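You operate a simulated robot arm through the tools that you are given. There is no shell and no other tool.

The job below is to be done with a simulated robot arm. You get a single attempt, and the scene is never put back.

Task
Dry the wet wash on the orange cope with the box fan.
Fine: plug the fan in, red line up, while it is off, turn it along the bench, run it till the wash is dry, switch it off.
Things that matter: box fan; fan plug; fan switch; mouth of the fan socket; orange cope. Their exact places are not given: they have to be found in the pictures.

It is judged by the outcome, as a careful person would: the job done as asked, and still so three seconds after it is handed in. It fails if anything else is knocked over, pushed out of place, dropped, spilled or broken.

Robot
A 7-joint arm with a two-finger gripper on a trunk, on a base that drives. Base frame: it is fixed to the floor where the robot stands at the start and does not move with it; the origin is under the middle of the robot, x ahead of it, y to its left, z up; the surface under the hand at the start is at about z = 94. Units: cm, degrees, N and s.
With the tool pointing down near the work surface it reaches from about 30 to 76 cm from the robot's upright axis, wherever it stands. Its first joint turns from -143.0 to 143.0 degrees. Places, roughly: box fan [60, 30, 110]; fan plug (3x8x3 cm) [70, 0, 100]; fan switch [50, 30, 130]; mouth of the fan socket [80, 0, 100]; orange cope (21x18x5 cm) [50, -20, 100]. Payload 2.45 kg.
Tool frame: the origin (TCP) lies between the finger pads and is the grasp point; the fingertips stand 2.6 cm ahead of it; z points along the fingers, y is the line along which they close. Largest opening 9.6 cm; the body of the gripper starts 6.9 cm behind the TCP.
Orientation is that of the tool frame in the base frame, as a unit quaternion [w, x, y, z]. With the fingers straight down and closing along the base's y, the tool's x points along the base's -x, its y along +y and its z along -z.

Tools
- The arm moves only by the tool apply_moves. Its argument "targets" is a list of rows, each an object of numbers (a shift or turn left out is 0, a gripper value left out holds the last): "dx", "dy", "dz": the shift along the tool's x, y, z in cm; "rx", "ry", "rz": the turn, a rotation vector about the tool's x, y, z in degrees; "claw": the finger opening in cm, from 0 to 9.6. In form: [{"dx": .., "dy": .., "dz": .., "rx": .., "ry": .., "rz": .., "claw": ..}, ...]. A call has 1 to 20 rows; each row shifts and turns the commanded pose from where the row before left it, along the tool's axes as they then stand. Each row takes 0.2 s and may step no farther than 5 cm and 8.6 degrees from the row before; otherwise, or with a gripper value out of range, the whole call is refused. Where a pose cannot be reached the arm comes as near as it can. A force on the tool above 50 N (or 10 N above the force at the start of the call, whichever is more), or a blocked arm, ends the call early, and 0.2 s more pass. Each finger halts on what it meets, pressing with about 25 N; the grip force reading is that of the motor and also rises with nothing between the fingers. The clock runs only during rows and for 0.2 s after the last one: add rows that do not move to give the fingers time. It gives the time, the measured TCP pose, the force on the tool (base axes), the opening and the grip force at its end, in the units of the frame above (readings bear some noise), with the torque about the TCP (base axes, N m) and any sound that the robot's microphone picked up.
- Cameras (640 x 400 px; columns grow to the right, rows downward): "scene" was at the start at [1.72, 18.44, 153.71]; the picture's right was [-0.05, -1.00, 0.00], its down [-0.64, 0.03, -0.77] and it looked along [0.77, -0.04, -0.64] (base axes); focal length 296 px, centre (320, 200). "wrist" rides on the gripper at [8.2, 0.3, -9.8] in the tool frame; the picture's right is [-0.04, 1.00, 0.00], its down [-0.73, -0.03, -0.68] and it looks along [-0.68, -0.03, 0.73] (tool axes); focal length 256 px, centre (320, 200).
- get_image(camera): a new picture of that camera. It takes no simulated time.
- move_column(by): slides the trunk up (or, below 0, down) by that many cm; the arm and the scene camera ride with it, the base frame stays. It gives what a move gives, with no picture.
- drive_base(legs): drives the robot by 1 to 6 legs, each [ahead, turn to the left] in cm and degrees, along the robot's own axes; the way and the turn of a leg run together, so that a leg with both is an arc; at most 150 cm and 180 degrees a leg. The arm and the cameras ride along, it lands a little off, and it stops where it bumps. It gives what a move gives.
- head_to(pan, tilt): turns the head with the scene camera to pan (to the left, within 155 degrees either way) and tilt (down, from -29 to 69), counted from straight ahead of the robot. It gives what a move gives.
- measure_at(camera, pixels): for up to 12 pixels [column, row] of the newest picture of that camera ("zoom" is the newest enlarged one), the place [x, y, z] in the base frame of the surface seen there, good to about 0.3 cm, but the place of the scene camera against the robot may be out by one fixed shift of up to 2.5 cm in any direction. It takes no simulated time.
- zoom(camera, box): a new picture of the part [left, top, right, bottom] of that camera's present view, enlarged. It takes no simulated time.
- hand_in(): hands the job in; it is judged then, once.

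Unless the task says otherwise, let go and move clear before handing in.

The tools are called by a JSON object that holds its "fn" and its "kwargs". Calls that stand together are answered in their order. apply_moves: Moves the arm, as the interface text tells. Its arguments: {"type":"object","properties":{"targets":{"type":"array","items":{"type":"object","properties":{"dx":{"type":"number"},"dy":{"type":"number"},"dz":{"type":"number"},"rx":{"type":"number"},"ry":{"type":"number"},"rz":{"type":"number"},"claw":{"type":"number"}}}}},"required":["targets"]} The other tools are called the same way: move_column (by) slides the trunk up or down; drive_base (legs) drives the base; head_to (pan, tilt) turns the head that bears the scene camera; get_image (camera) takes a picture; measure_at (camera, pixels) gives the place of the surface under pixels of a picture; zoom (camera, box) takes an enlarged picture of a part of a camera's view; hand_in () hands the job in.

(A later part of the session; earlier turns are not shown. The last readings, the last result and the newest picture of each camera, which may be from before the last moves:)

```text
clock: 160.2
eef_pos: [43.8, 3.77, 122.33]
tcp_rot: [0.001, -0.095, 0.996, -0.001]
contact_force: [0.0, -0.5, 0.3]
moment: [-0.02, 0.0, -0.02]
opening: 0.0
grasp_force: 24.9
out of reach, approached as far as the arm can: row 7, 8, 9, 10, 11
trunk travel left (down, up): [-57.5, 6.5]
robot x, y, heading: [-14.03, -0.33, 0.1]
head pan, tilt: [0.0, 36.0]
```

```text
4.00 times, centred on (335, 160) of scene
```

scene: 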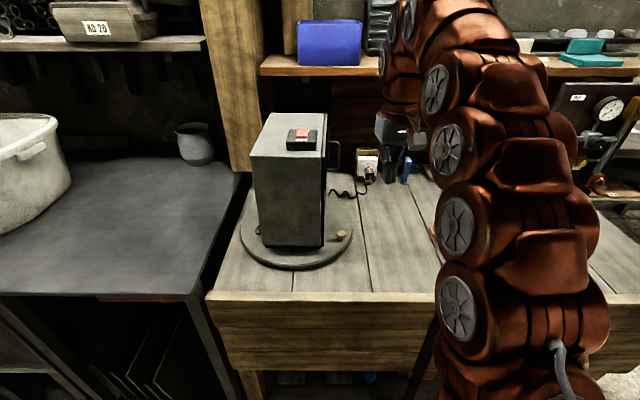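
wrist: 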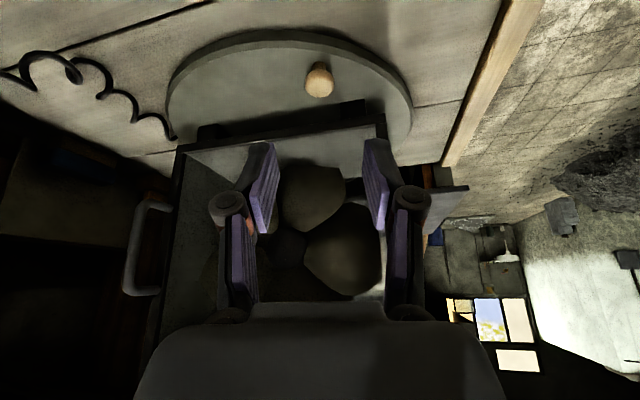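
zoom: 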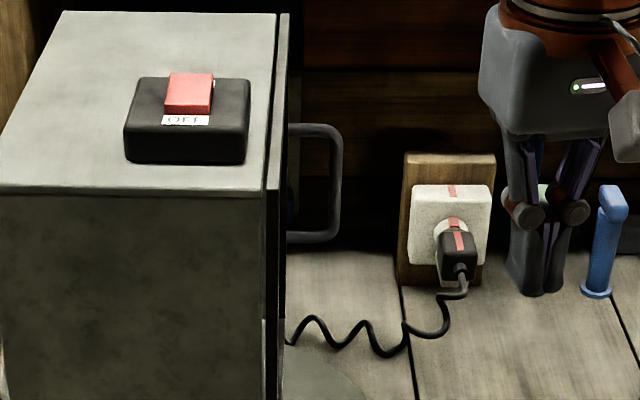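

Plug and OFF label are clearly visible; fan is off. The arm can't get higher with a vertical tool, so I'll raise the trunk 6 cm, tilt forward, and look at the switch with the wrist camera.

{"fn": "move_column", "kwargs": {"by": 6.3}}

{"fn": "apply_moves", "kwargs": {"targets": [{"dx": 3, "dz": 1}, {"dx": 3, "rz": 5.4}, {"dx": 3, "rz": 5.4}, {"ry": -7}, {"ry": -7}, {"ry": -7}, {"dy": 4}, {"dy": 4}, {"dy": 4}, {"dy": 4}, {"dy": 4}, {}, {}]}}

{"fn": "get_image", "kwargs": {"camera": "wrist"}}

{"fn": "get_image", "kwargs": {"camera": "scene"}}

```text
clock: 161.2
eef_pos: [43.72, 3.62, 128.61]
tcp_rot: [0.0, -0.096, 0.995, -0.001]
contact_force: [0.2, -0.4, 0.4]
moment: [0.0, -0.03, 0.0]
opening: 0.0
grasp_force: 25.3
trunk travel left (down, up): [-63.8, 0.2]
robot x, y, heading: [-14.0, 0.14, -0.1]
head pan, tilt: [0.0, 36.0]
```

```text
clock: 164.0
eef_pos: [34.91, 22.3, 127.69]
tcp_rot: [0.182, -0.001, 0.983, 0.0]
contact_force: [0.4, 1.1, -0.7]
moment: [0.01, 0.0, -0.02]
opening: 0.01
grasp_force: 25.0
trunk travel left (down, up): [-63.8, 0.2]
robot x, y, heading: [-13.94, -0.0, 0.2]
head pan, tilt: [0.0, 36.0]
```

```text
taken
```

wrist: 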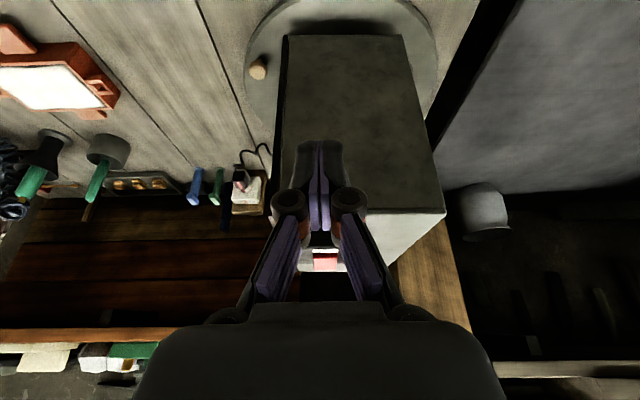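

```text
taken
```

scene: 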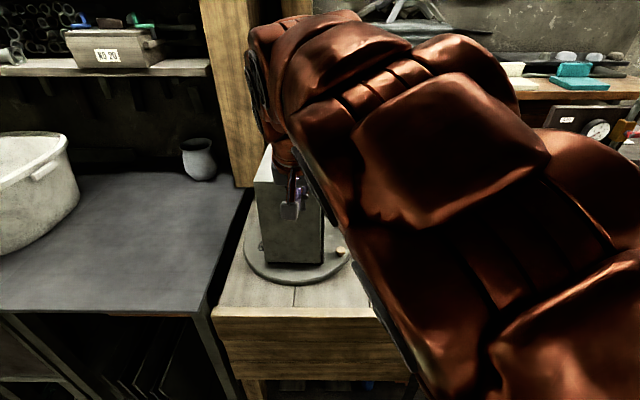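

The red rocker shows at (325,262) between the fingers. Tilting a further 21° for a clearer view.

{"fn": "apply_moves", "kwargs": {"targets": [{"ry": -7, "dy": 1.5}, {"ry": -7, "dy": 1.5}, {"ry": -7, "dy": 1.5}, {}]}}

{"fn": "get_image", "kwargs": {"camera": "wrist"}}

{"fn": "zoom", "kwargs": {"camera": "wrist", "box": [220, 120, 380, 260]}}

```text
clock: 165.0
eef_pos: [34.76, 26.87, 127.73]
tcp_rot: [0.359, -0.001, 0.933, -0.001]
contact_force: [0.1, -0.6, 0.0]
moment: [-0.02, 0.0, -0.02]
opening: 0.01
grasp_force: 25.0
trunk travel left (down, up): [-63.8, 0.2]
robot x, y, heading: [-14.52, -0.24, 0.2]
head pan, tilt: [0.0, 36.0]
```

```text
taken
```

wrist: 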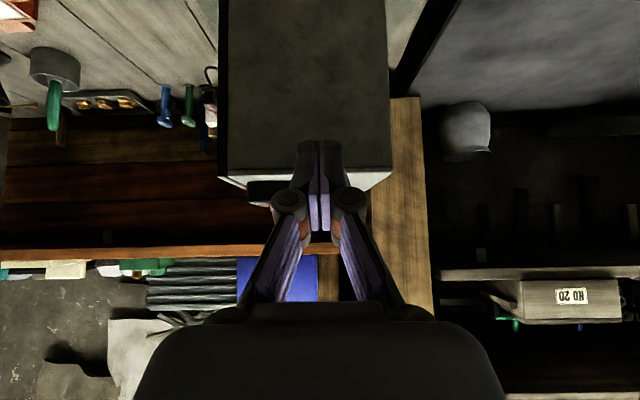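

```text
2.86 times, centred on (300, 190) of wrist
```

zoom: 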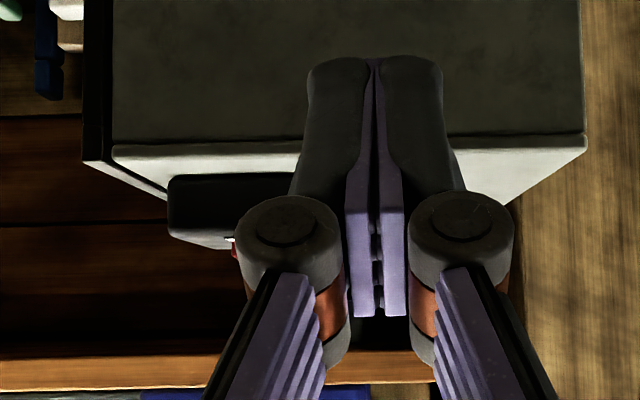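

Too low to see the top now; raising 9 cm.

{"fn": "apply_moves", "kwargs": {"targets": [{"dx": -2, "dz": -2.23, "dy": 0.8}, {"dx": -2, "dz": -2.23, "dy": 0.8}, {"dx": -2, "dz": -2.23, "dy": 0.8}, {"dx": -1.34, "dz": -1.5}, {}]}}

{"fn": "get_image", "kwargs": {"camera": "wrist"}}

{"fn": "zoom", "kwargs": {"camera": "wrist", "box": [220, 120, 340, 240]}}

```text
clock: 166.2
eef_pos: [34.79, 29.22, 138.7]
tcp_rot: [0.358, -0.001, 0.934, -0.001]
contact_force: [0.0, -0.2, -0.3]
moment: [0.0, 0.02, 0.0]
opening: 0.0
grasp_force: 25.4
trunk travel left (down, up): [-63.8, 0.2]
robot x, y, heading: [-14.08, -0.24, 0.3]
head pan, tilt: [0.0, 36.0]
```

```text
taken
```

wrist: 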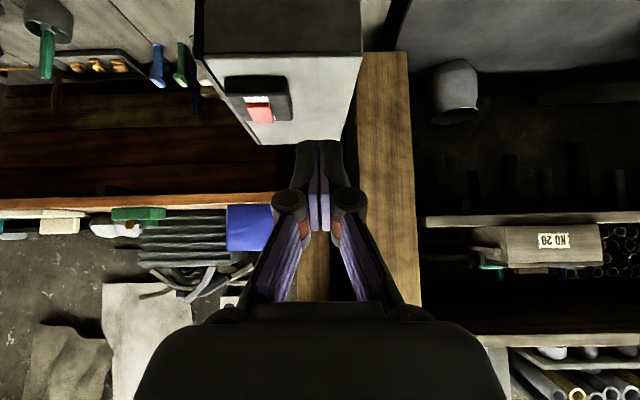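

```text
3.33 times, centred on (280, 180) of wrist
```

zoom: 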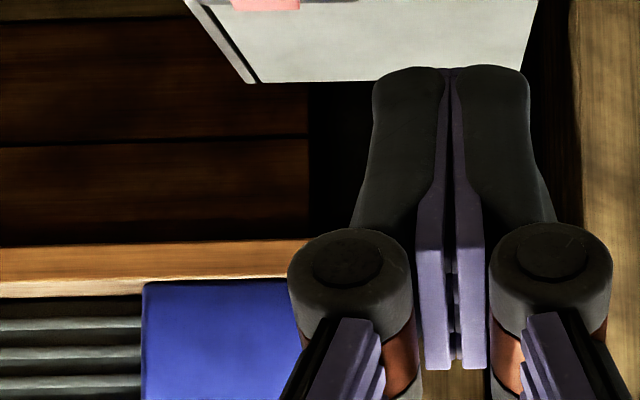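

Now the switch is in clear view at (260,105). Measuring it.

{"fn": "zoom", "kwargs": {"camera": "wrist", "box": [200, 60, 320, 150]}}

{"fn": "measure_at", "kwargs": {"camera": "wrist", "pixels": [[258, 99], [258, 103], [260, 110], [262, 116], [264, 121], [248, 110], [272, 110], [240, 95], [285, 90], [250, 127], [205, 60], [355, 58]]}}

```text
4.44 times, centred on (260, 105) of wrist
```

zoom: 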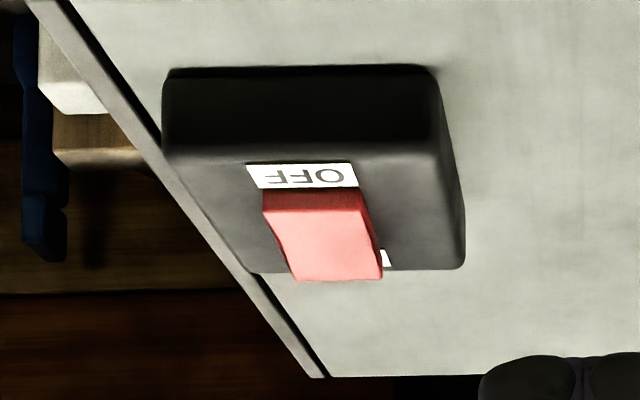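

```text
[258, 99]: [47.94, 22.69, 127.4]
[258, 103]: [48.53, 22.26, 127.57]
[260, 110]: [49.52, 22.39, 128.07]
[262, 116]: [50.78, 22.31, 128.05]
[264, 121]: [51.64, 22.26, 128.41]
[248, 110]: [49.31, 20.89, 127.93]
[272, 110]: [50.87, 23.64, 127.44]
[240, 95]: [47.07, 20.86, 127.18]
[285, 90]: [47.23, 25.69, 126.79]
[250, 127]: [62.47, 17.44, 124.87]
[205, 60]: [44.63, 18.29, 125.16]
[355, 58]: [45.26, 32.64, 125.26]
```

Rocker runs x≈48.3 (OFF end, down) to ≈51.8 (ON end, up, z 128.5), y≈22.3. Moving the closed fingertips above the ON end.

{"fn": "apply_moves", "kwargs": {"targets": [{"dx": -1.43, "dy": -1.15, "dz": 2.34}, {"dx": -1.43, "dy": -1.15, "dz": 2.34}, {"dx": -1.43, "dy": -1.15, "dz": 2.34}, {"dx": -1.43, "dy": -1.15, "dz": 2.34}, {"dx": -1.43, "dy": -1.15, "dz": 2.34}, {"dx": -1.43, "dy": -1.15, "dz": 2.34}, {}, {}]}}

{"fn": "get_image", "kwargs": {"camera": "wrist"}}

{"fn": "get_image", "kwargs": {"camera": "scene"}}

```text
clock: 168.0
eef_pos: [50.77, 22.46, 134.07]
tcp_rot: [0.358, -0.002, 0.934, -0.001]
contact_force: [0.4, -0.7, 0.4]
moment: [-0.03, 0.01, 0.02]
opening: 0.02
grasp_force: 25.4
trunk travel left (down, up): [-63.8, 0.2]
robot x, y, heading: [-13.71, -0.38, 0.1]
head pan, tilt: [0.0, 36.0]
```

```text
taken
```

wrist: 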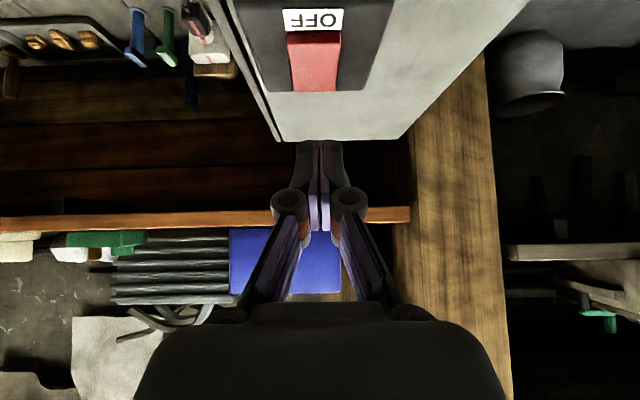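

```text
taken
```

scene: 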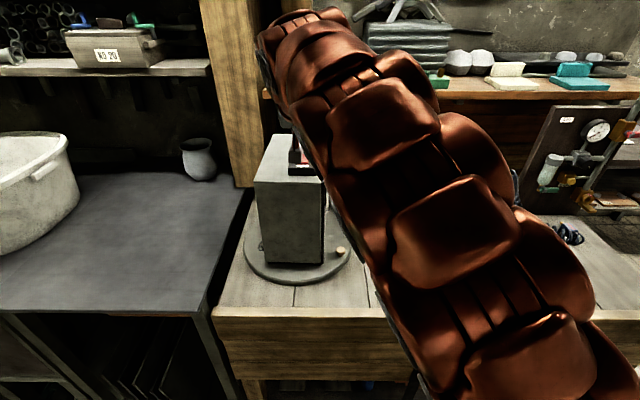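

{"fn": "measure_at", "kwargs": {"camera": "wrist", "pixels": [[315, 20], [314, 36], [314, 50], [314, 65], [314, 80], [314, 88], [292, 70], [338, 70], [340, 91], [314, 95]]}}

```text
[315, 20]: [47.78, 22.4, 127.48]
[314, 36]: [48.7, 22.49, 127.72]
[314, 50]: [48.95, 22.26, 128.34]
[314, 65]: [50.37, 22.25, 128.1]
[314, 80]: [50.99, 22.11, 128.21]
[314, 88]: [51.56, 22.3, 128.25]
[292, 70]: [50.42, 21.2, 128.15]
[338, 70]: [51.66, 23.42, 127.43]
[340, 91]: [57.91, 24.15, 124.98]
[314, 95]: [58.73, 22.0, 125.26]
```

Position is right; shift back 0.3 cm and descend gently onto the ON end.

{"fn": "apply_moves", "kwargs": {"targets": [{"dx": 0.89, "dz": 0.54}, {"dx": 0.67, "dz": 0.743}, {"dx": 0.3, "dz": 0.33}, {}]}}

{"fn": "apply_moves", "kwargs": {"targets": [{"dx": 0.2, "dz": 0.22}, {"dx": 0.2, "dz": 0.22}, {}]}}

```text
clock: 169.0
eef_pos: [50.34, 22.37, 131.41]
tcp_rot: [0.359, -0.001, 0.933, 0.0]
contact_force: [-0.3, 0.0, 0.4]
moment: [-0.01, 0.0, -0.01]
opening: 0.0
grasp_force: 25.1
trunk travel left (down, up): [-63.8, 0.2]
robot x, y, heading: [-14.23, 0.07, 0.3]
head pan, tilt: [0.0, 36.0]
```

```text
clock: 169.8
eef_pos: [50.38, 22.28, 130.92]
tcp_rot: [0.358, -0.002, 0.934, 0.0]
contact_force: [-0.5, -0.8, 0.1]
moment: [0.0, 0.01, -0.03]
opening: 0.03
grasp_force: 28.7
trunk travel left (down, up): [-63.8, 0.2]
robot x, y, heading: [-13.99, 0.07, 0.3]
head pan, tilt: [0.0, 36.0]
```

{"fn": "apply_moves", "kwargs": {"targets": [{"dx": 0.2, "dz": 0.22}, {"dx": 0.2, "dz": 0.22}, {}]}}

{"fn": "get_image", "kwargs": {"camera": "wrist"}}

```text
clock: 170.6
eef_pos: [50.5, 22.23, 130.8]
tcp_rot: [0.363, -0.003, 0.932, 0.001]
contact_force: [8.7, 2.0, 39.8]
moment: [0.05, -0.56, -0.1]
opening: 0.58
grasp_force: 28.2
trunk travel left (down, up): [-63.8, 0.2]
robot x, y, heading: [-14.32, -0.13, 0.2]
head pan, tilt: [0.0, 36.0]
```

```text
taken
```

wrist: 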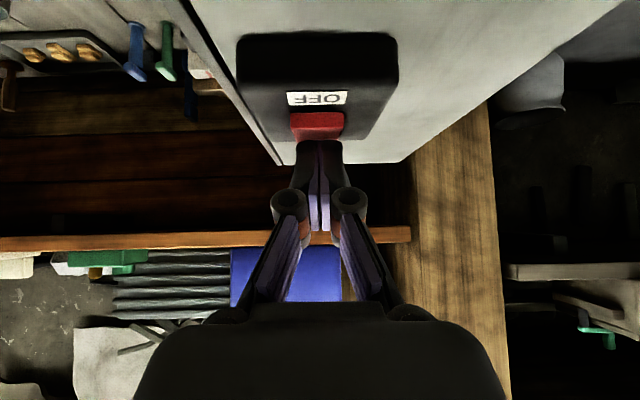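

40 N at the rocker, no sound reported. Lifting a little to see the rocker's state.

{"fn": "apply_moves", "kwargs": {"targets": [{"dx": -0.7, "dz": -0.8}, {"dx": -1.3, "dz": -1.5}, {"dx": -1.3, "dz": -1.5}, {}, {}]}}

{"fn": "get_image", "kwargs": {"camera": "wrist"}}

{"fn": "zoom", "kwargs": {"camera": "wrist", "box": [250, 0, 400, 130]}}

```text
clock: 171.8
eef_pos: [50.3, 22.33, 135.32]
tcp_rot: [0.359, -0.002, 0.934, 0.0]
contact_force: [-0.1, 0.5, -0.8]
moment: [-0.01, 0.01, 0.0]
opening: 0.0
grasp_force: 28.6
trunk travel left (down, up): [-63.8, 0.2]
robot x, y, heading: [-14.02, 0.05, 0.2]
head pan, tilt: [0.0, 36.0]
```

```text
taken
```

wrist: 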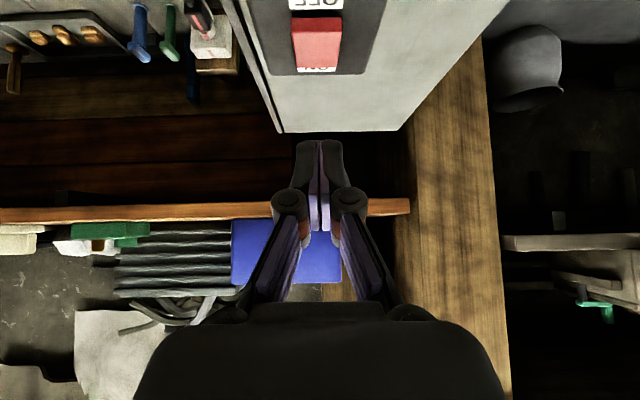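

```text
3.08 times, centred on (325, 65) of wrist
```

zoom: 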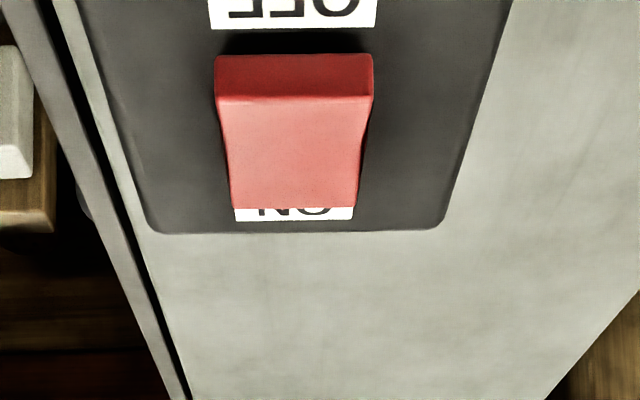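

The rocker has flipped to ON. I'll move back from the fan and check for sound and blade motion.

{"fn": "apply_moves", "kwargs": {"targets": [{"dx": 2.6, "dz": -3.5}, {"dx": 2.6, "dz": -3.5}, {"dx": 2.6, "dz": -3.5}, {"dy": -4}, {"dy": -4}, {"dy": -4}, {"dy": -4}, {"dy": -4}, {}]}}

{"fn": "get_image", "kwargs": {"camera": "scene"}}

{"fn": "get_image", "kwargs": {"camera": "wrist"}}

```text
clock: 173.8
eef_pos: [37.44, 2.44, 138.14]
tcp_rot: [0.359, -0.002, 0.933, 0.0]
contact_force: [1.1, 0.1, 0.4]
moment: [0.02, 0.0, 0.03]
opening: 0.02
grasp_force: 28.5
trunk travel left (down, up): [-63.8, 0.2]
robot x, y, heading: [-14.35, -0.21, 0.1]
head pan, tilt: [0.0, 36.0]
```

```text
taken
```

scene: 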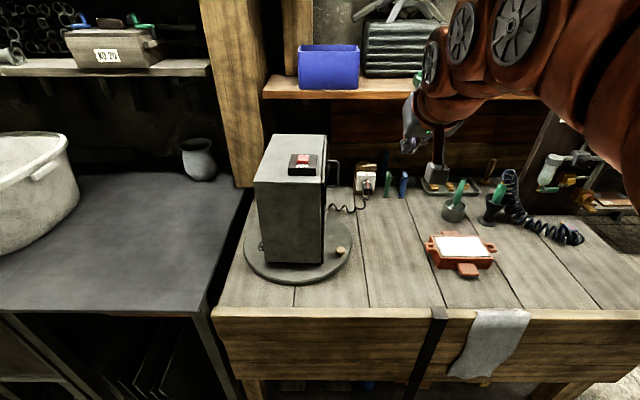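

```text
taken
```

wrist: 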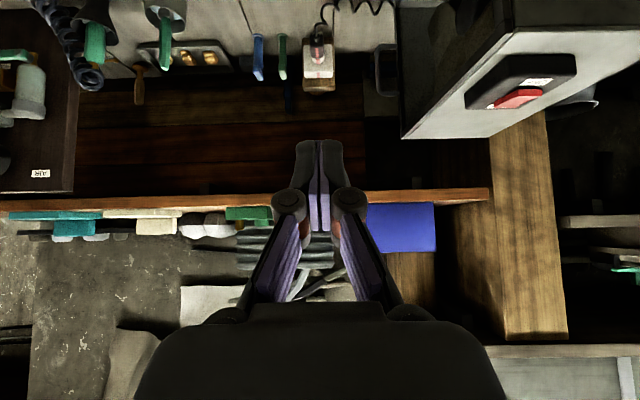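

No sound is reported yet. Checking the wash surface and the plug in close-up.

{"fn": "zoom", "kwargs": {"camera": "scene", "box": [410, 215, 510, 285]}}

{"fn": "zoom", "kwargs": {"camera": "scene", "box": [250, 130, 400, 280]}}

```text
5.71 times, centred on (460, 250) of scene
```

zoom: 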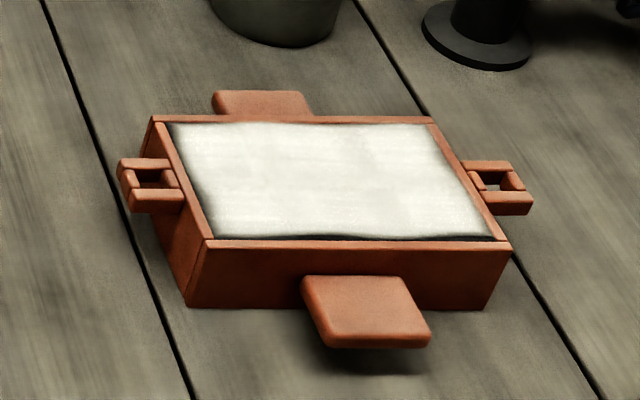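

```text
2.67 times, centred on (325, 205) of scene
```

zoom: 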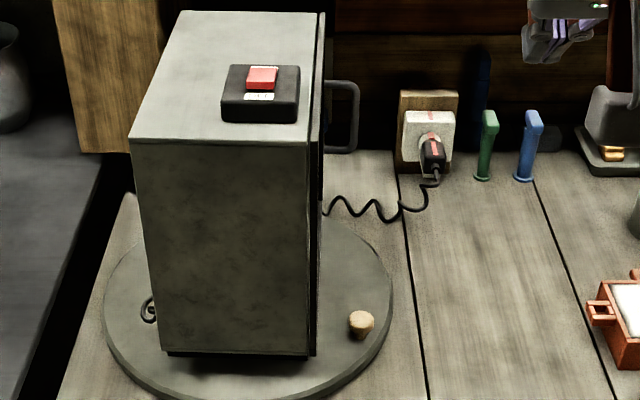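

I need to see the blades. Turning the wrist to look along +y into the fan's front.

{"fn": "apply_moves", "kwargs": {"targets": [{"rx": -5.02, "rz": -5.57}, {"rx": -5.02, "rz": -5.57}, {"rx": -5.02, "rz": -5.57}, {"rx": -5.02, "rz": -5.57}, {"rx": -5.02, "rz": -5.57}, {"rx": -5.02, "rz": -5.57}, {"rx": -5.02, "rz": -5.57}, {"rx": -5.02, "rz": -5.57}, {"rx": -5.02, "rz": -5.57}, {"rx": -5.02, "rz": -5.57}, {}]}}

{"fn": "get_image", "kwargs": {"camera": "wrist"}}

```text
clock: 176.2
eef_pos: [37.4, 2.26, 137.96]
tcp_rot: [0.283, -0.57, 0.74, 0.218]
contact_force: [0.3, -0.2, 0.0]
moment: [0.01, -0.01, -0.01]
opening: 0.01
grasp_force: 28.6
trunk travel left (down, up): [-63.8, 0.2]
robot x, y, heading: [-13.88, 0.03, 0.3]
head pan, tilt: [0.0, 36.0]
```

```text
taken
```

wrist: 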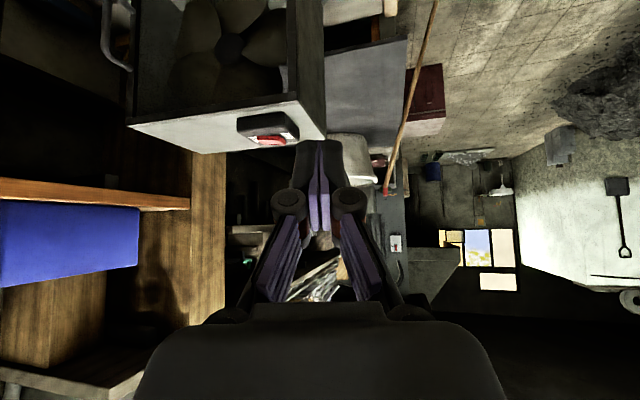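

The blades are visible at (230,50). I'll take two pictures a moment apart to see if they turn.

{"fn": "zoom", "kwargs": {"camera": "wrist", "box": [120, 0, 330, 150]}}

{"fn": "apply_moves", "kwargs": {"targets": [{}]}}

{"fn": "zoom", "kwargs": {"camera": "wrist", "box": [120, 0, 330, 150]}}

```text
2.67 times, centred on (225, 75) of wrist
```

zoom: 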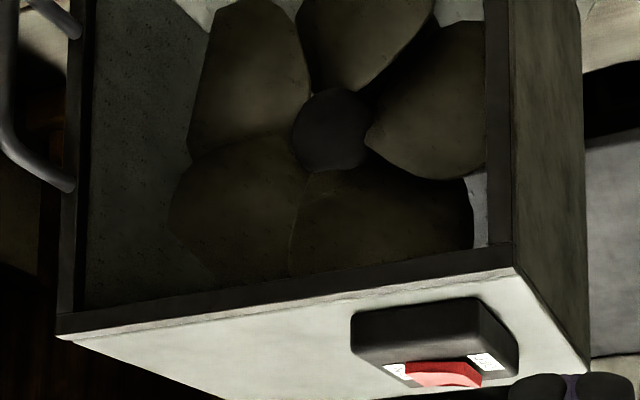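

```text
clock: 176.6
eef_pos: [37.44, 2.36, 137.89]
tcp_rot: [0.283, -0.57, 0.74, 0.218]
contact_force: [0.4, -0.1, 0.0]
moment: [0.02, 0.0, 0.0]
opening: 0.01
grasp_force: 28.6
trunk travel left (down, up): [-63.8, 0.2]
robot x, y, heading: [-13.81, -0.17, 0.1]
head pan, tilt: [0.0, 36.0]
```

```text
2.67 times, centred on (225, 75) of wrist
```

zoom: 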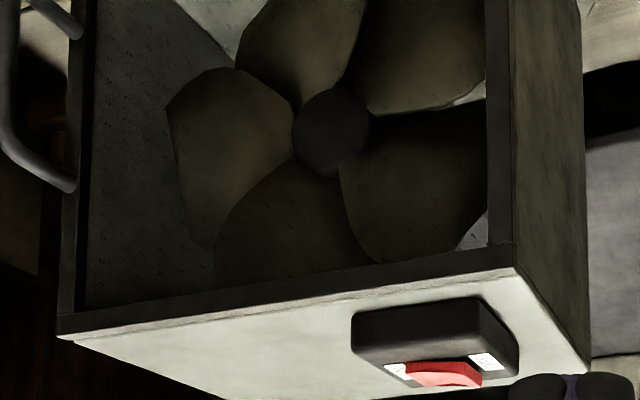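

The blades have moved between the two pictures – the fan runs, so the plug makes contact. Now waiting and watching the wash.

{"fn": "apply_moves", "kwargs": {"targets": [{}, {}, {}, {}, {}, {}, {}, {}, {}, {}, {}, {}, {}, {}, {}, {}, {}, {}, {}, {}]}}

{"fn": "zoom", "kwargs": {"camera": "scene", "box": [410, 215, 510, 285]}}

{"fn": "apply_moves", "kwargs": {"targets": [{}, {}, {}, {}, {}, {}, {}, {}, {}, {}, {}, {}, {}, {}, {}, {}, {}, {}, {}, {}]}}

{"fn": "zoom", "kwargs": {"camera": "scene", "box": [410, 215, 510, 285]}}

```text
clock: 180.8
eef_pos: [37.46, 2.32, 137.95]
tcp_rot: [0.284, -0.569, 0.74, 0.218]
contact_force: [-0.2, 0.1, 0.2]
moment: [0.01, 0.02, 0.0]
opening: 0.0
grasp_force: 28.4
trunk travel left (down, up): [-63.8, 0.2]
robot x, y, heading: [-14.32, -0.1, 0.1]
head pan, tilt: [0.0, 36.0]
```

```text
5.71 times, centred on (460, 250) of scene
```

zoom: 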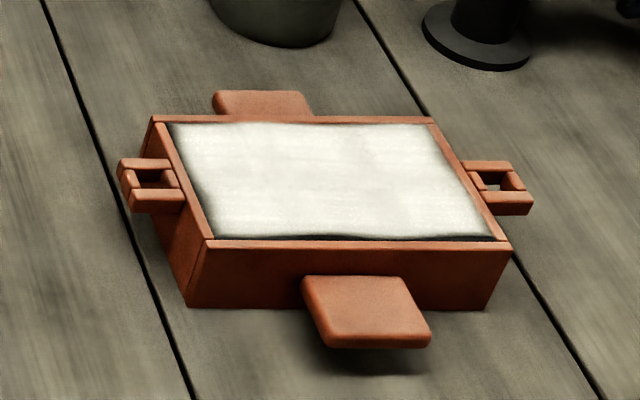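

```text
clock: 185.0
eef_pos: [37.53, 2.38, 138.02]
tcp_rot: [0.284, -0.569, 0.74, 0.218]
contact_force: [-1.4, -0.7, 0.0]
moment: [-0.02, -0.02, 0.0]
opening: 0.0
grasp_force: 28.6
trunk travel left (down, up): [-63.8, 0.2]
robot x, y, heading: [-13.78, 0.12, 0.1]
head pan, tilt: [0.0, 36.0]
```

```text
5.71 times, centred on (460, 250) of scene
```

zoom: 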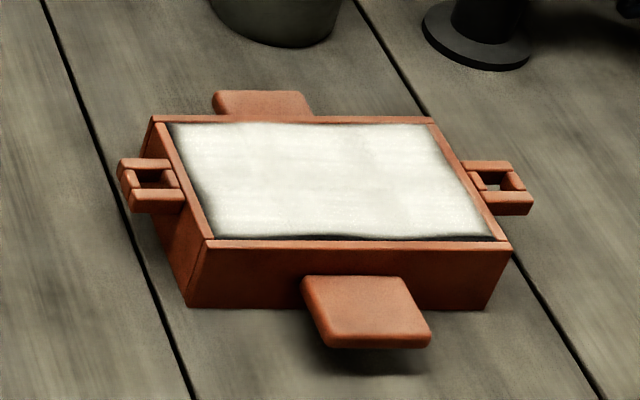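

No obvious change yet; keep running and compare.

{"fn": "apply_moves", "kwargs": {"targets": [{}, {}, {}, {}, {}, {}, {}, {}, {}, {}, {}, {}, {}, {}, {}, {}, {}, {}, {}, {}]}}

{"fn": "apply_moves", "kwargs": {"targets": [{}, {}, {}, {}, {}, {}, {}, {}, {}, {}, {}, {}, {}, {}, {}, {}, {}, {}, {}, {}]}}

{"fn": "zoom", "kwargs": {"camera": "scene", "box": [410, 215, 510, 285]}}

{"fn": "zoom", "kwargs": {"camera": "wrist", "box": [120, 0, 330, 150]}}

```text
clock: 189.2
eef_pos: [37.47, 2.37, 137.96]
tcp_rot: [0.284, -0.569, 0.741, 0.217]
contact_force: [-0.1, -0.4, -0.5]
moment: [0.03, -0.02, -0.03]
opening: 0.01
grasp_force: 28.2
trunk travel left (down, up): [-63.8, 0.2]
robot x, y, heading: [-13.94, 0.07, 0.3]
head pan, tilt: [0.0, 36.0]
```

```text
clock: 193.4
eef_pos: [37.45, 2.29, 138.0]
tcp_rot: [0.283, -0.569, 0.74, 0.218]
contact_force: [0.4, -0.5, 0.0]
moment: [-0.04, 0.01, 0.0]
opening: 0.01
grasp_force: 29.2
trunk travel left (down, up): [-63.8, 0.2]
robot x, y, heading: [-14.03, 0.16, 0.1]
head pan, tilt: [0.0, 36.0]
```

```text
5.71 times, centred on (460, 250) of scene
```

zoom: 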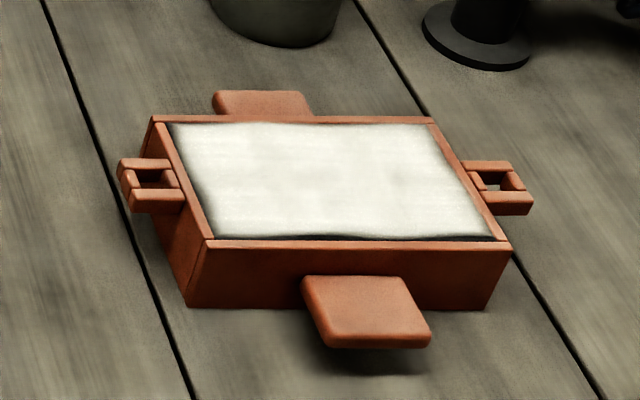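

```text
2.67 times, centred on (225, 75) of wrist
```

zoom: 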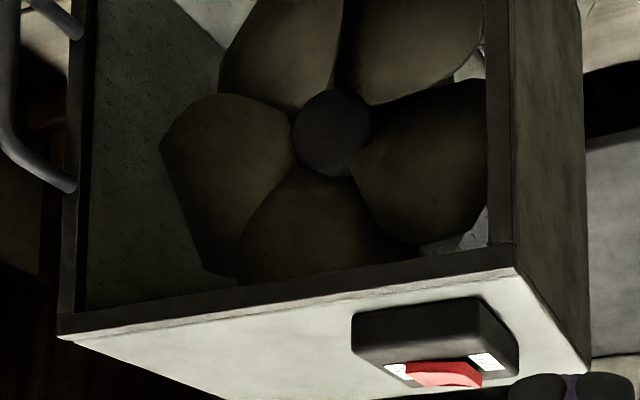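

Still running. I'll take a close look at the wash with the wrist camera (keeping out of the air stream) to judge its state.

{"fn": "apply_moves", "kwargs": {"targets": [{"rx": 5.02, "rz": 5.57}, {"rx": 5.02, "rz": 5.57}, {"rx": 5.02, "rz": 5.57}, {"rx": 5.02, "rz": 5.57}, {"rx": 5.02, "rz": 5.57}, {"rx": 5.02, "rz": 5.57}, {"rx": 5.02, "rz": 5.57}, {"rx": 5.02, "rz": 5.57}, {"rx": 5.02, "rz": 5.57}, {"rx": 5.02, "rz": 5.57}, {"dy": -4, "ry": 6}, {"dy": -4, "ry": 6}, {"dy": -4, "ry": 6}, {"dy": -4}, {"dy": -4}, {}]}}

{"fn": "get_image", "kwargs": {"camera": "wrist"}}

```text
clock: 196.8
eef_pos: [37.6, -17.57, 138.15]
tcp_rot: [0.208, -0.001, 0.978, -0.001]
contact_force: [-0.3, -0.3, -0.5]
moment: [0.02, 0.01, -0.01]
opening: 0.0
grasp_force: 28.4
trunk travel left (down, up): [-63.8, 0.2]
robot x, y, heading: [-13.98, -0.39, 0.4]
head pan, tilt: [0.0, 36.0]
```

```text
taken
```

wrist: 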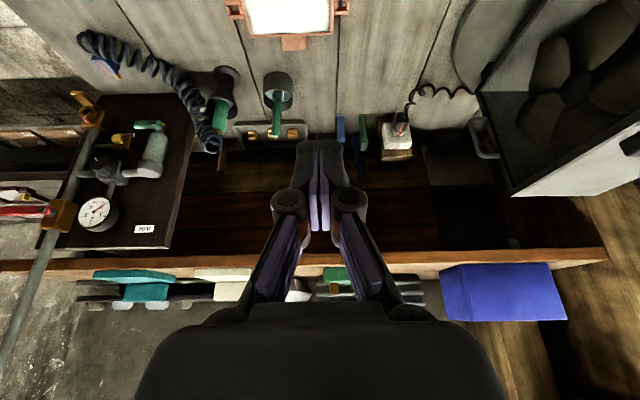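

{"fn": "apply_moves", "kwargs": {"targets": [{"dx": 0.8, "dz": 1.8, "ry": 6}, {"dx": 0.8, "dz": 1.8, "ry": 6}, {"dx": 0.6, "dz": 1.9, "ry": 6}, {"dz": 2, "dx": 1, "ry": 6}, {"dx": 2}, {}]}}

{"fn": "get_image", "kwargs": {"camera": "wrist"}}

{"fn": "zoom", "kwargs": {"camera": "wrist", "box": [180, 20, 400, 170]}}

```text
clock: 198.2
eef_pos: [34.14, -17.73, 130.04]
tcp_rot: [0.0, 0.0, 1.0, 0.0]
contact_force: [0.0, -0.6, -0.2]
moment: [0.01, -0.04, 0.01]
opening: 0.0
grasp_force: 28.7
trunk travel left (down, up): [-63.8, 0.2]
robot x, y, heading: [-14.21, -0.13, 0.4]
head pan, tilt: [0.0, 36.0]
```

```text
taken
```

wrist: 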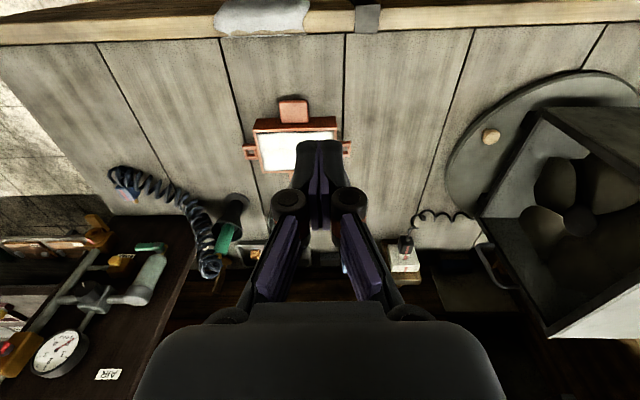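

```text
2.67 times, centred on (290, 95) of wrist
```

zoom: 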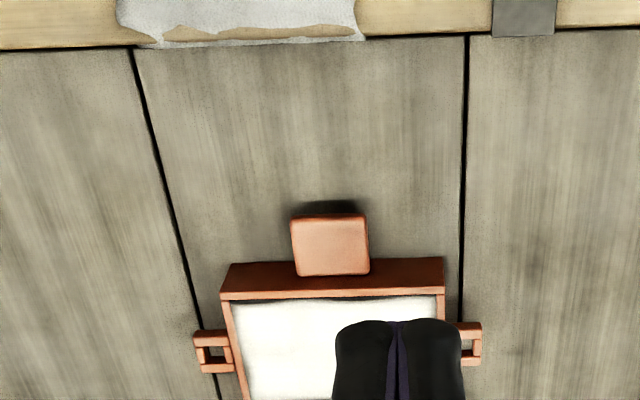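

{"fn": "apply_moves", "kwargs": {"targets": [{"dy": 4}, {"dy": 4}, {}]}}

{"fn": "get_image", "kwargs": {"camera": "wrist"}}

{"fn": "zoom", "kwargs": {"camera": "wrist", "box": [160, 90, 290, 190]}}

{"fn": "zoom", "kwargs": {"camera": "scene", "box": [420, 230, 500, 265]}}

```text
clock: 199.0
eef_pos: [34.16, -9.57, 130.05]
tcp_rot: [0.001, -0.001, 1.0, -0.001]
contact_force: [0.6, -0.1, -0.3]
moment: [-0.01, -0.01, 0.0]
opening: 0.0
grasp_force: 28.2
trunk travel left (down, up): [-63.8, 0.2]
robot x, y, heading: [-14.44, -0.03, 0.1]
head pan, tilt: [0.0, 36.0]
```

```text
taken
```

wrist: 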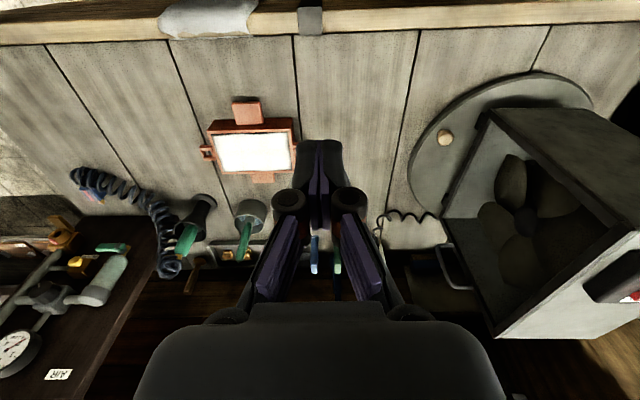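

```text
4.00 times, centred on (225, 140) of wrist
```

zoom: 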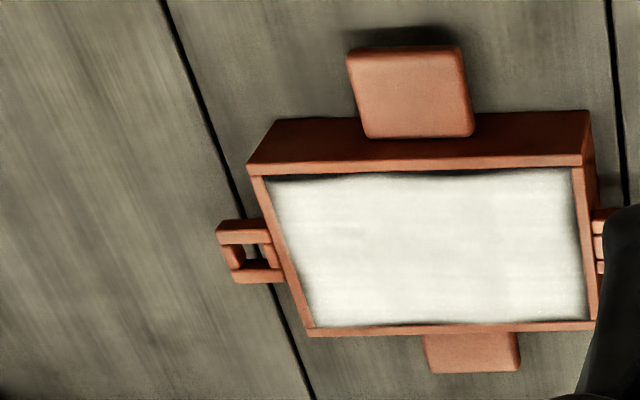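

```text
8.00 times, centred on (460, 248) of scene
```

zoom: 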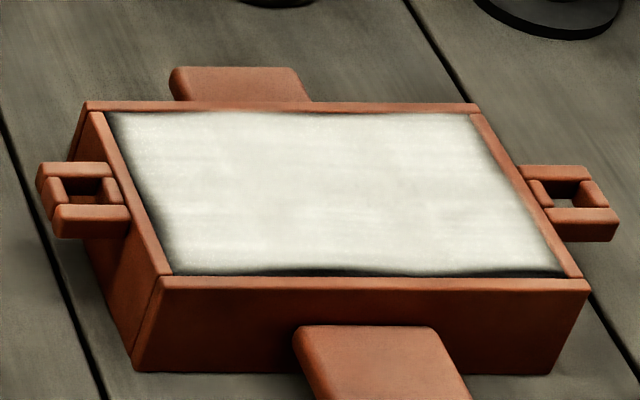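

This view is a good baseline. Waiting further and comparing from the same pose.

{"fn": "apply_moves", "kwargs": {"targets": [{}, {}, {}, {}, {}, {}, {}, {}, {}, {}, {}, {}, {}, {}, {}, {}, {}, {}, {}, {}]}}

{"fn": "apply_moves", "kwargs": {"targets": [{}, {}, {}, {}, {}, {}, {}, {}, {}, {}, {}, {}, {}, {}, {}, {}, {}, {}, {}, {}]}}

{"fn": "apply_moves", "kwargs": {"targets": [{}, {}, {}, {}, {}, {}, {}, {}, {}, {}, {}, {}, {}, {}, {}, {}, {}, {}, {}, {}]}}

{"fn": "zoom", "kwargs": {"camera": "wrist", "box": [160, 90, 290, 190]}}

{"fn": "zoom", "kwargs": {"camera": "scene", "box": [420, 230, 500, 265]}}

```text
clock: 203.2
eef_pos: [34.25, -9.59, 130.06]
tcp_rot: [0.001, -0.002, 1.0, -0.001]
contact_force: [-0.1, -0.6, -0.8]
moment: [0.0, -0.01, 0.01]
opening: 0.0
grasp_force: 28.7
trunk travel left (down, up): [-63.8, 0.2]
robot x, y, heading: [-14.11, -0.15, 0.1]
head pan, tilt: [0.0, 36.0]
```

```text
clock: 207.4
eef_pos: [34.26, -9.55, 130.1]
tcp_rot: [0.0, 0.0, 1.0, -0.001]
contact_force: [-0.2, 0.0, 0.3]
moment: [-0.01, -0.01, 0.04]
opening: 0.0
grasp_force: 28.5
trunk travel left (down, up): [-63.8, 0.2]
robot x, y, heading: [-14.24, 0.23, 0.2]
head pan, tilt: [0.0, 36.0]
```

```text
clock: 211.6
eef_pos: [34.27, -9.61, 130.02]
tcp_rot: [-0.001, -0.001, 1.0, -0.001]
contact_force: [-0.1, -0.5, -0.9]
moment: [0.01, -0.02, 0.02]
opening: 0.0
grasp_force: 28.3
trunk travel left (down, up): [-63.8, 0.2]
robot x, y, heading: [-13.9, 0.08, 0.3]
head pan, tilt: [0.0, 36.0]
```

```text
4.00 times, centred on (225, 140) of wrist
```

zoom: 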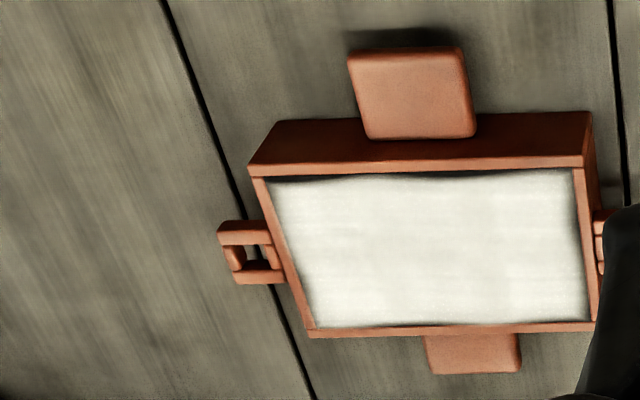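

```text
8.00 times, centred on (460, 248) of scene
```

zoom: 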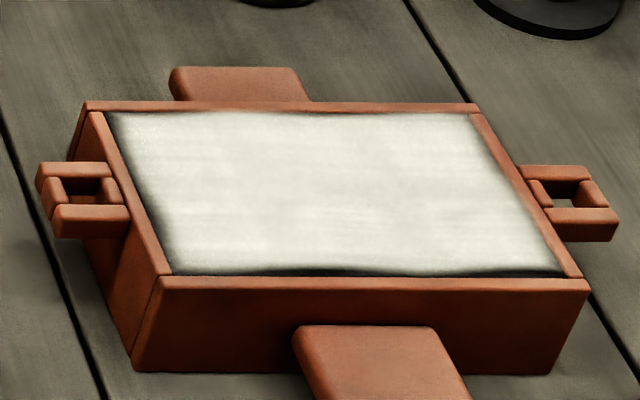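

No clear change after 41 s. I'll zoom tightly on a patch of the wash as reference and keep it running.

{"fn": "zoom", "kwargs": {"camera": "wrist", "box": [225, 130, 265, 165]}}

{"fn": "apply_moves", "kwargs": {"targets": [{}, {}, {}, {}, {}, {}, {}, {}, {}, {}, {}, {}, {}, {}, {}, {}, {}, {}, {}, {}]}}

{"fn": "apply_moves", "kwargs": {"targets": [{}, {}, {}, {}, {}, {}, {}, {}, {}, {}, {}, {}, {}, {}, {}, {}, {}, {}, {}, {}]}}

{"fn": "apply_moves", "kwargs": {"targets": [{}, {}, {}, {}, {}, {}, {}, {}, {}, {}, {}, {}, {}, {}, {}, {}, {}, {}, {}, {}]}}

{"fn": "zoom", "kwargs": {"camera": "wrist", "box": [225, 130, 265, 165]}}

{"fn": "get_image", "kwargs": {"camera": "wrist"}}

```text
11.43 times, centred on (245, 148) of wrist
```

zoom: 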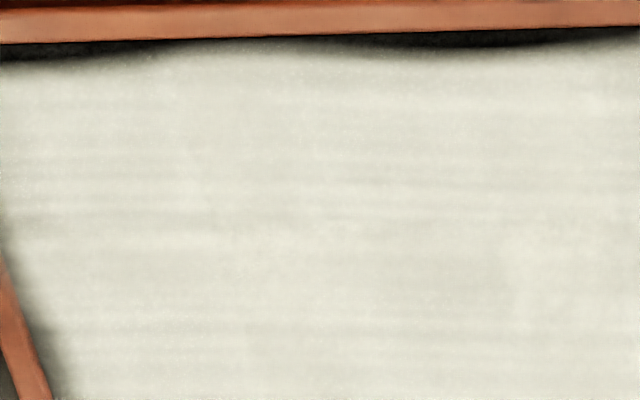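

```text
clock: 215.8
eef_pos: [34.25, -9.41, 130.14]
tcp_rot: [0.0, -0.001, 1.0, -0.002]
contact_force: [-0.6, -0.1, -0.2]
moment: [0.01, -0.01, -0.01]
opening: 0.0
grasp_force: 27.9
trunk travel left (down, up): [-63.8, 0.2]
robot x, y, heading: [-14.47, 0.01, 0.1]
head pan, tilt: [0.0, 36.0]
```

```text
clock: 220.0
eef_pos: [34.25, -9.75, 130.01]
tcp_rot: [0.0, -0.001, 1.0, -0.001]
contact_force: [0.2, -0.8, 0.8]
moment: [-0.02, 0.0, 0.0]
opening: 0.0
grasp_force: 28.6
trunk travel left (down, up): [-63.8, 0.2]
robot x, y, heading: [-13.92, -0.06, -0.0]
head pan, tilt: [0.0, 36.0]
```

```text
clock: 224.2
eef_pos: [34.25, -9.63, 130.08]
tcp_rot: [0.0, -0.001, 1.0, -0.001]
contact_force: [0.8, 0.0, -0.1]
moment: [-0.02, 0.05, -0.03]
opening: 0.0
grasp_force: 28.4
trunk travel left (down, up): [-63.8, 0.2]
robot x, y, heading: [-14.18, 0.41, 0.1]
head pan, tilt: [0.0, 36.0]
```

```text
11.43 times, centred on (245, 148) of wrist
```

zoom: 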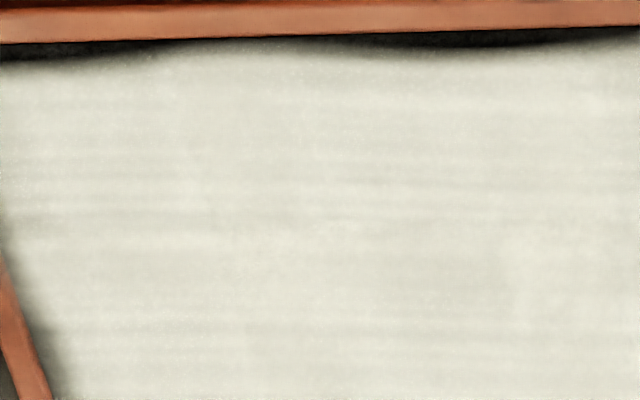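

```text
taken
```

wrist: 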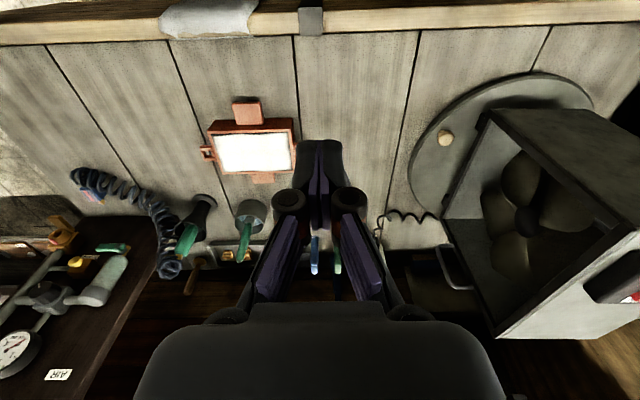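

The wash seems a little lighter/matter than before but it's subtle. Keep running and compare once more.

{"fn": "apply_moves", "kwargs": {"targets": [{}, {}, {}, {}, {}, {}, {}, {}, {}, {}, {}, {}, {}, {}, {}, {}, {}, {}, {}, {}]}}

{"fn": "apply_moves", "kwargs": {"targets": [{}, {}, {}, {}, {}, {}, {}, {}, {}, {}, {}, {}, {}, {}, {}, {}, {}, {}, {}, {}]}}

{"fn": "apply_moves", "kwargs": {"targets": [{}, {}, {}, {}, {}, {}, {}, {}, {}, {}, {}, {}, {}, {}, {}, {}, {}, {}, {}, {}]}}

{"fn": "apply_moves", "kwargs": {"targets": [{}, {}, {}, {}, {}, {}, {}, {}, {}, {}, {}, {}, {}, {}, {}, {}, {}, {}, {}, {}]}}

{"fn": "zoom", "kwargs": {"camera": "wrist", "box": [225, 130, 265, 165]}}

{"fn": "zoom", "kwargs": {"camera": "scene", "box": [410, 215, 510, 285]}}

```text
clock: 228.4
eef_pos: [34.24, -9.49, 129.96]
tcp_rot: [0.0, -0.001, 1.0, -0.001]
contact_force: [-0.3, -0.3, -0.4]
moment: [0.03, 0.01, -0.01]
opening: 0.02
grasp_force: 28.3
trunk travel left (down, up): [-63.8, 0.2]
robot x, y, heading: [-14.21, 0.38, 0.5]
head pan, tilt: [0.0, 36.0]
```

```text
clock: 232.6
eef_pos: [34.31, -9.58, 129.94]
tcp_rot: [-0.001, -0.001, 1.0, -0.001]
contact_force: [0.4, -0.9, -0.5]
moment: [0.01, -0.01, -0.01]
opening: 0.0
grasp_force: 28.3
trunk travel left (down, up): [-63.8, 0.2]
robot x, y, heading: [-14.1, -0.07, 0.2]
head pan, tilt: [0.0, 36.0]
```

```text
clock: 236.8
eef_pos: [34.26, -9.64, 130.1]
tcp_rot: [0.0, -0.001, 1.0, -0.001]
contact_force: [-0.1, -0.2, 0.5]
moment: [0.01, 0.01, 0.01]
opening: 0.0
grasp_force: 28.7
trunk travel left (down, up): [-63.8, 0.2]
robot x, y, heading: [-13.76, 0.33, 0.5]
head pan, tilt: [0.0, 36.0]
```

```text
clock: 241.0
eef_pos: [34.34, -9.68, 129.99]
tcp_rot: [0.0, 0.0, 1.0, 0.0]
contact_force: [0.0, 0.1, -1.4]
moment: [0.0, -0.01, 0.02]
opening: 0.0
grasp_force: 28.5
trunk travel left (down, up): [-63.8, 0.2]
robot x, y, heading: [-13.67, 0.14, 0.3]
head pan, tilt: [0.0, 36.0]
```

```text
11.43 times, centred on (245, 148) of wrist
```

zoom: 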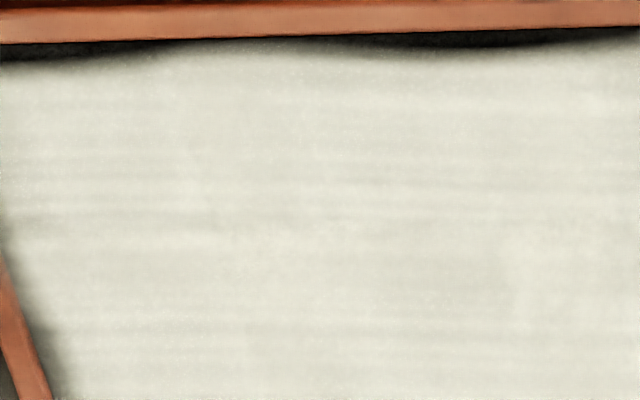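

```text
5.71 times, centred on (460, 250) of scene
```

zoom: 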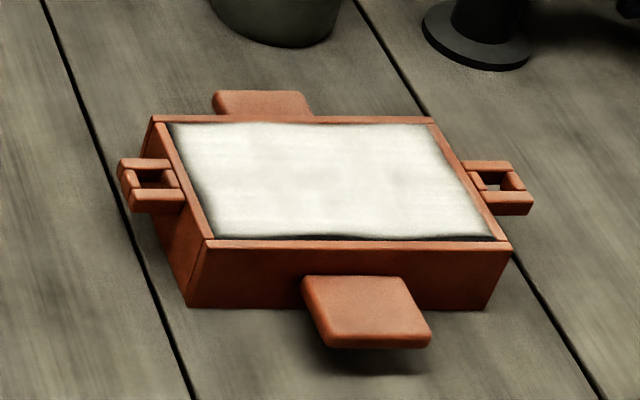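

No change visible in the wash after 70 s, so I must verify the air direction. Looking closely at the fan's blades and housing.

{"fn": "zoom", "kwargs": {"camera": "wrist", "box": [430, 90, 640, 340]}}

{"fn": "apply_moves", "kwargs": {"targets": [{}]}}

{"fn": "zoom", "kwargs": {"camera": "wrist", "box": [430, 90, 640, 340]}}

{"fn": "apply_moves", "kwargs": {"targets": [{}]}}

{"fn": "zoom", "kwargs": {"camera": "wrist", "box": [430, 90, 640, 340]}}

```text
1.60 times, centred on (535, 215) of wrist
```

zoom: 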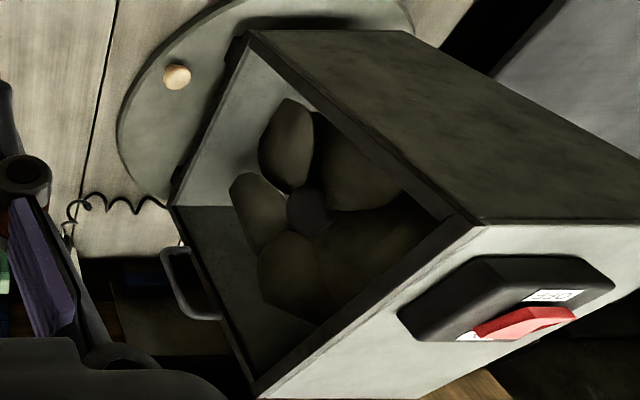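

```text
clock: 241.4
eef_pos: [34.24, -9.54, 130.0]
tcp_rot: [0.0, -0.001, 1.0, -0.001]
contact_force: [-0.3, 1.2, 0.5]
moment: [0.0, -0.02, 0.04]
opening: 0.0
grasp_force: 28.5
trunk travel left (down, up): [-63.8, 0.2]
robot x, y, heading: [-14.16, -0.49, 0.1]
head pan, tilt: [0.0, 36.0]
```

```text
1.60 times, centred on (535, 215) of wrist
```

zoom: 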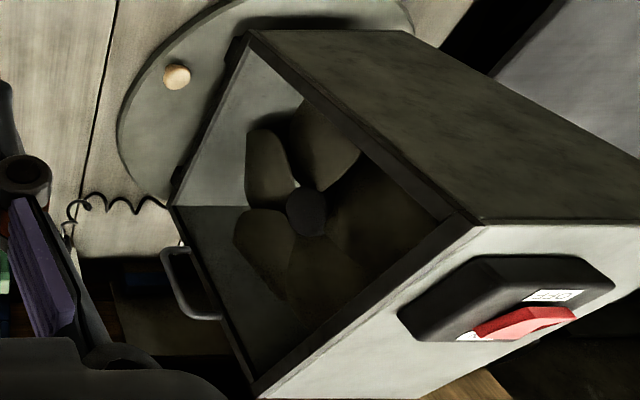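

```text
clock: 241.8
eef_pos: [34.21, -9.51, 130.03]
tcp_rot: [0.001, -0.001, 1.0, -0.001]
contact_force: [-0.3, -0.7, -0.4]
moment: [0.01, -0.01, 0.0]
opening: 0.0
grasp_force: 28.2
trunk travel left (down, up): [-63.8, 0.2]
robot x, y, heading: [-13.98, -0.32, 0.3]
head pan, tilt: [0.0, 36.0]
```

```text
1.60 times, centred on (535, 215) of wrist
```

zoom: 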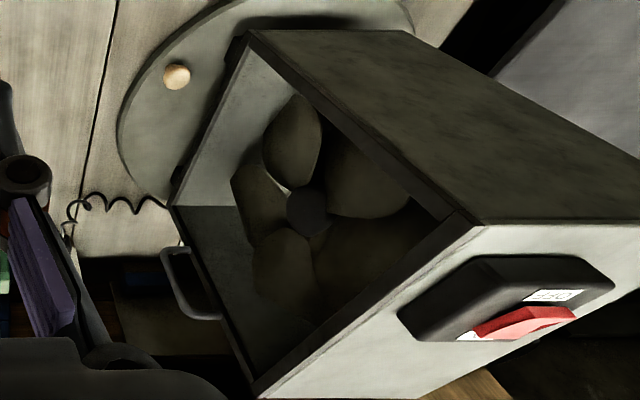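

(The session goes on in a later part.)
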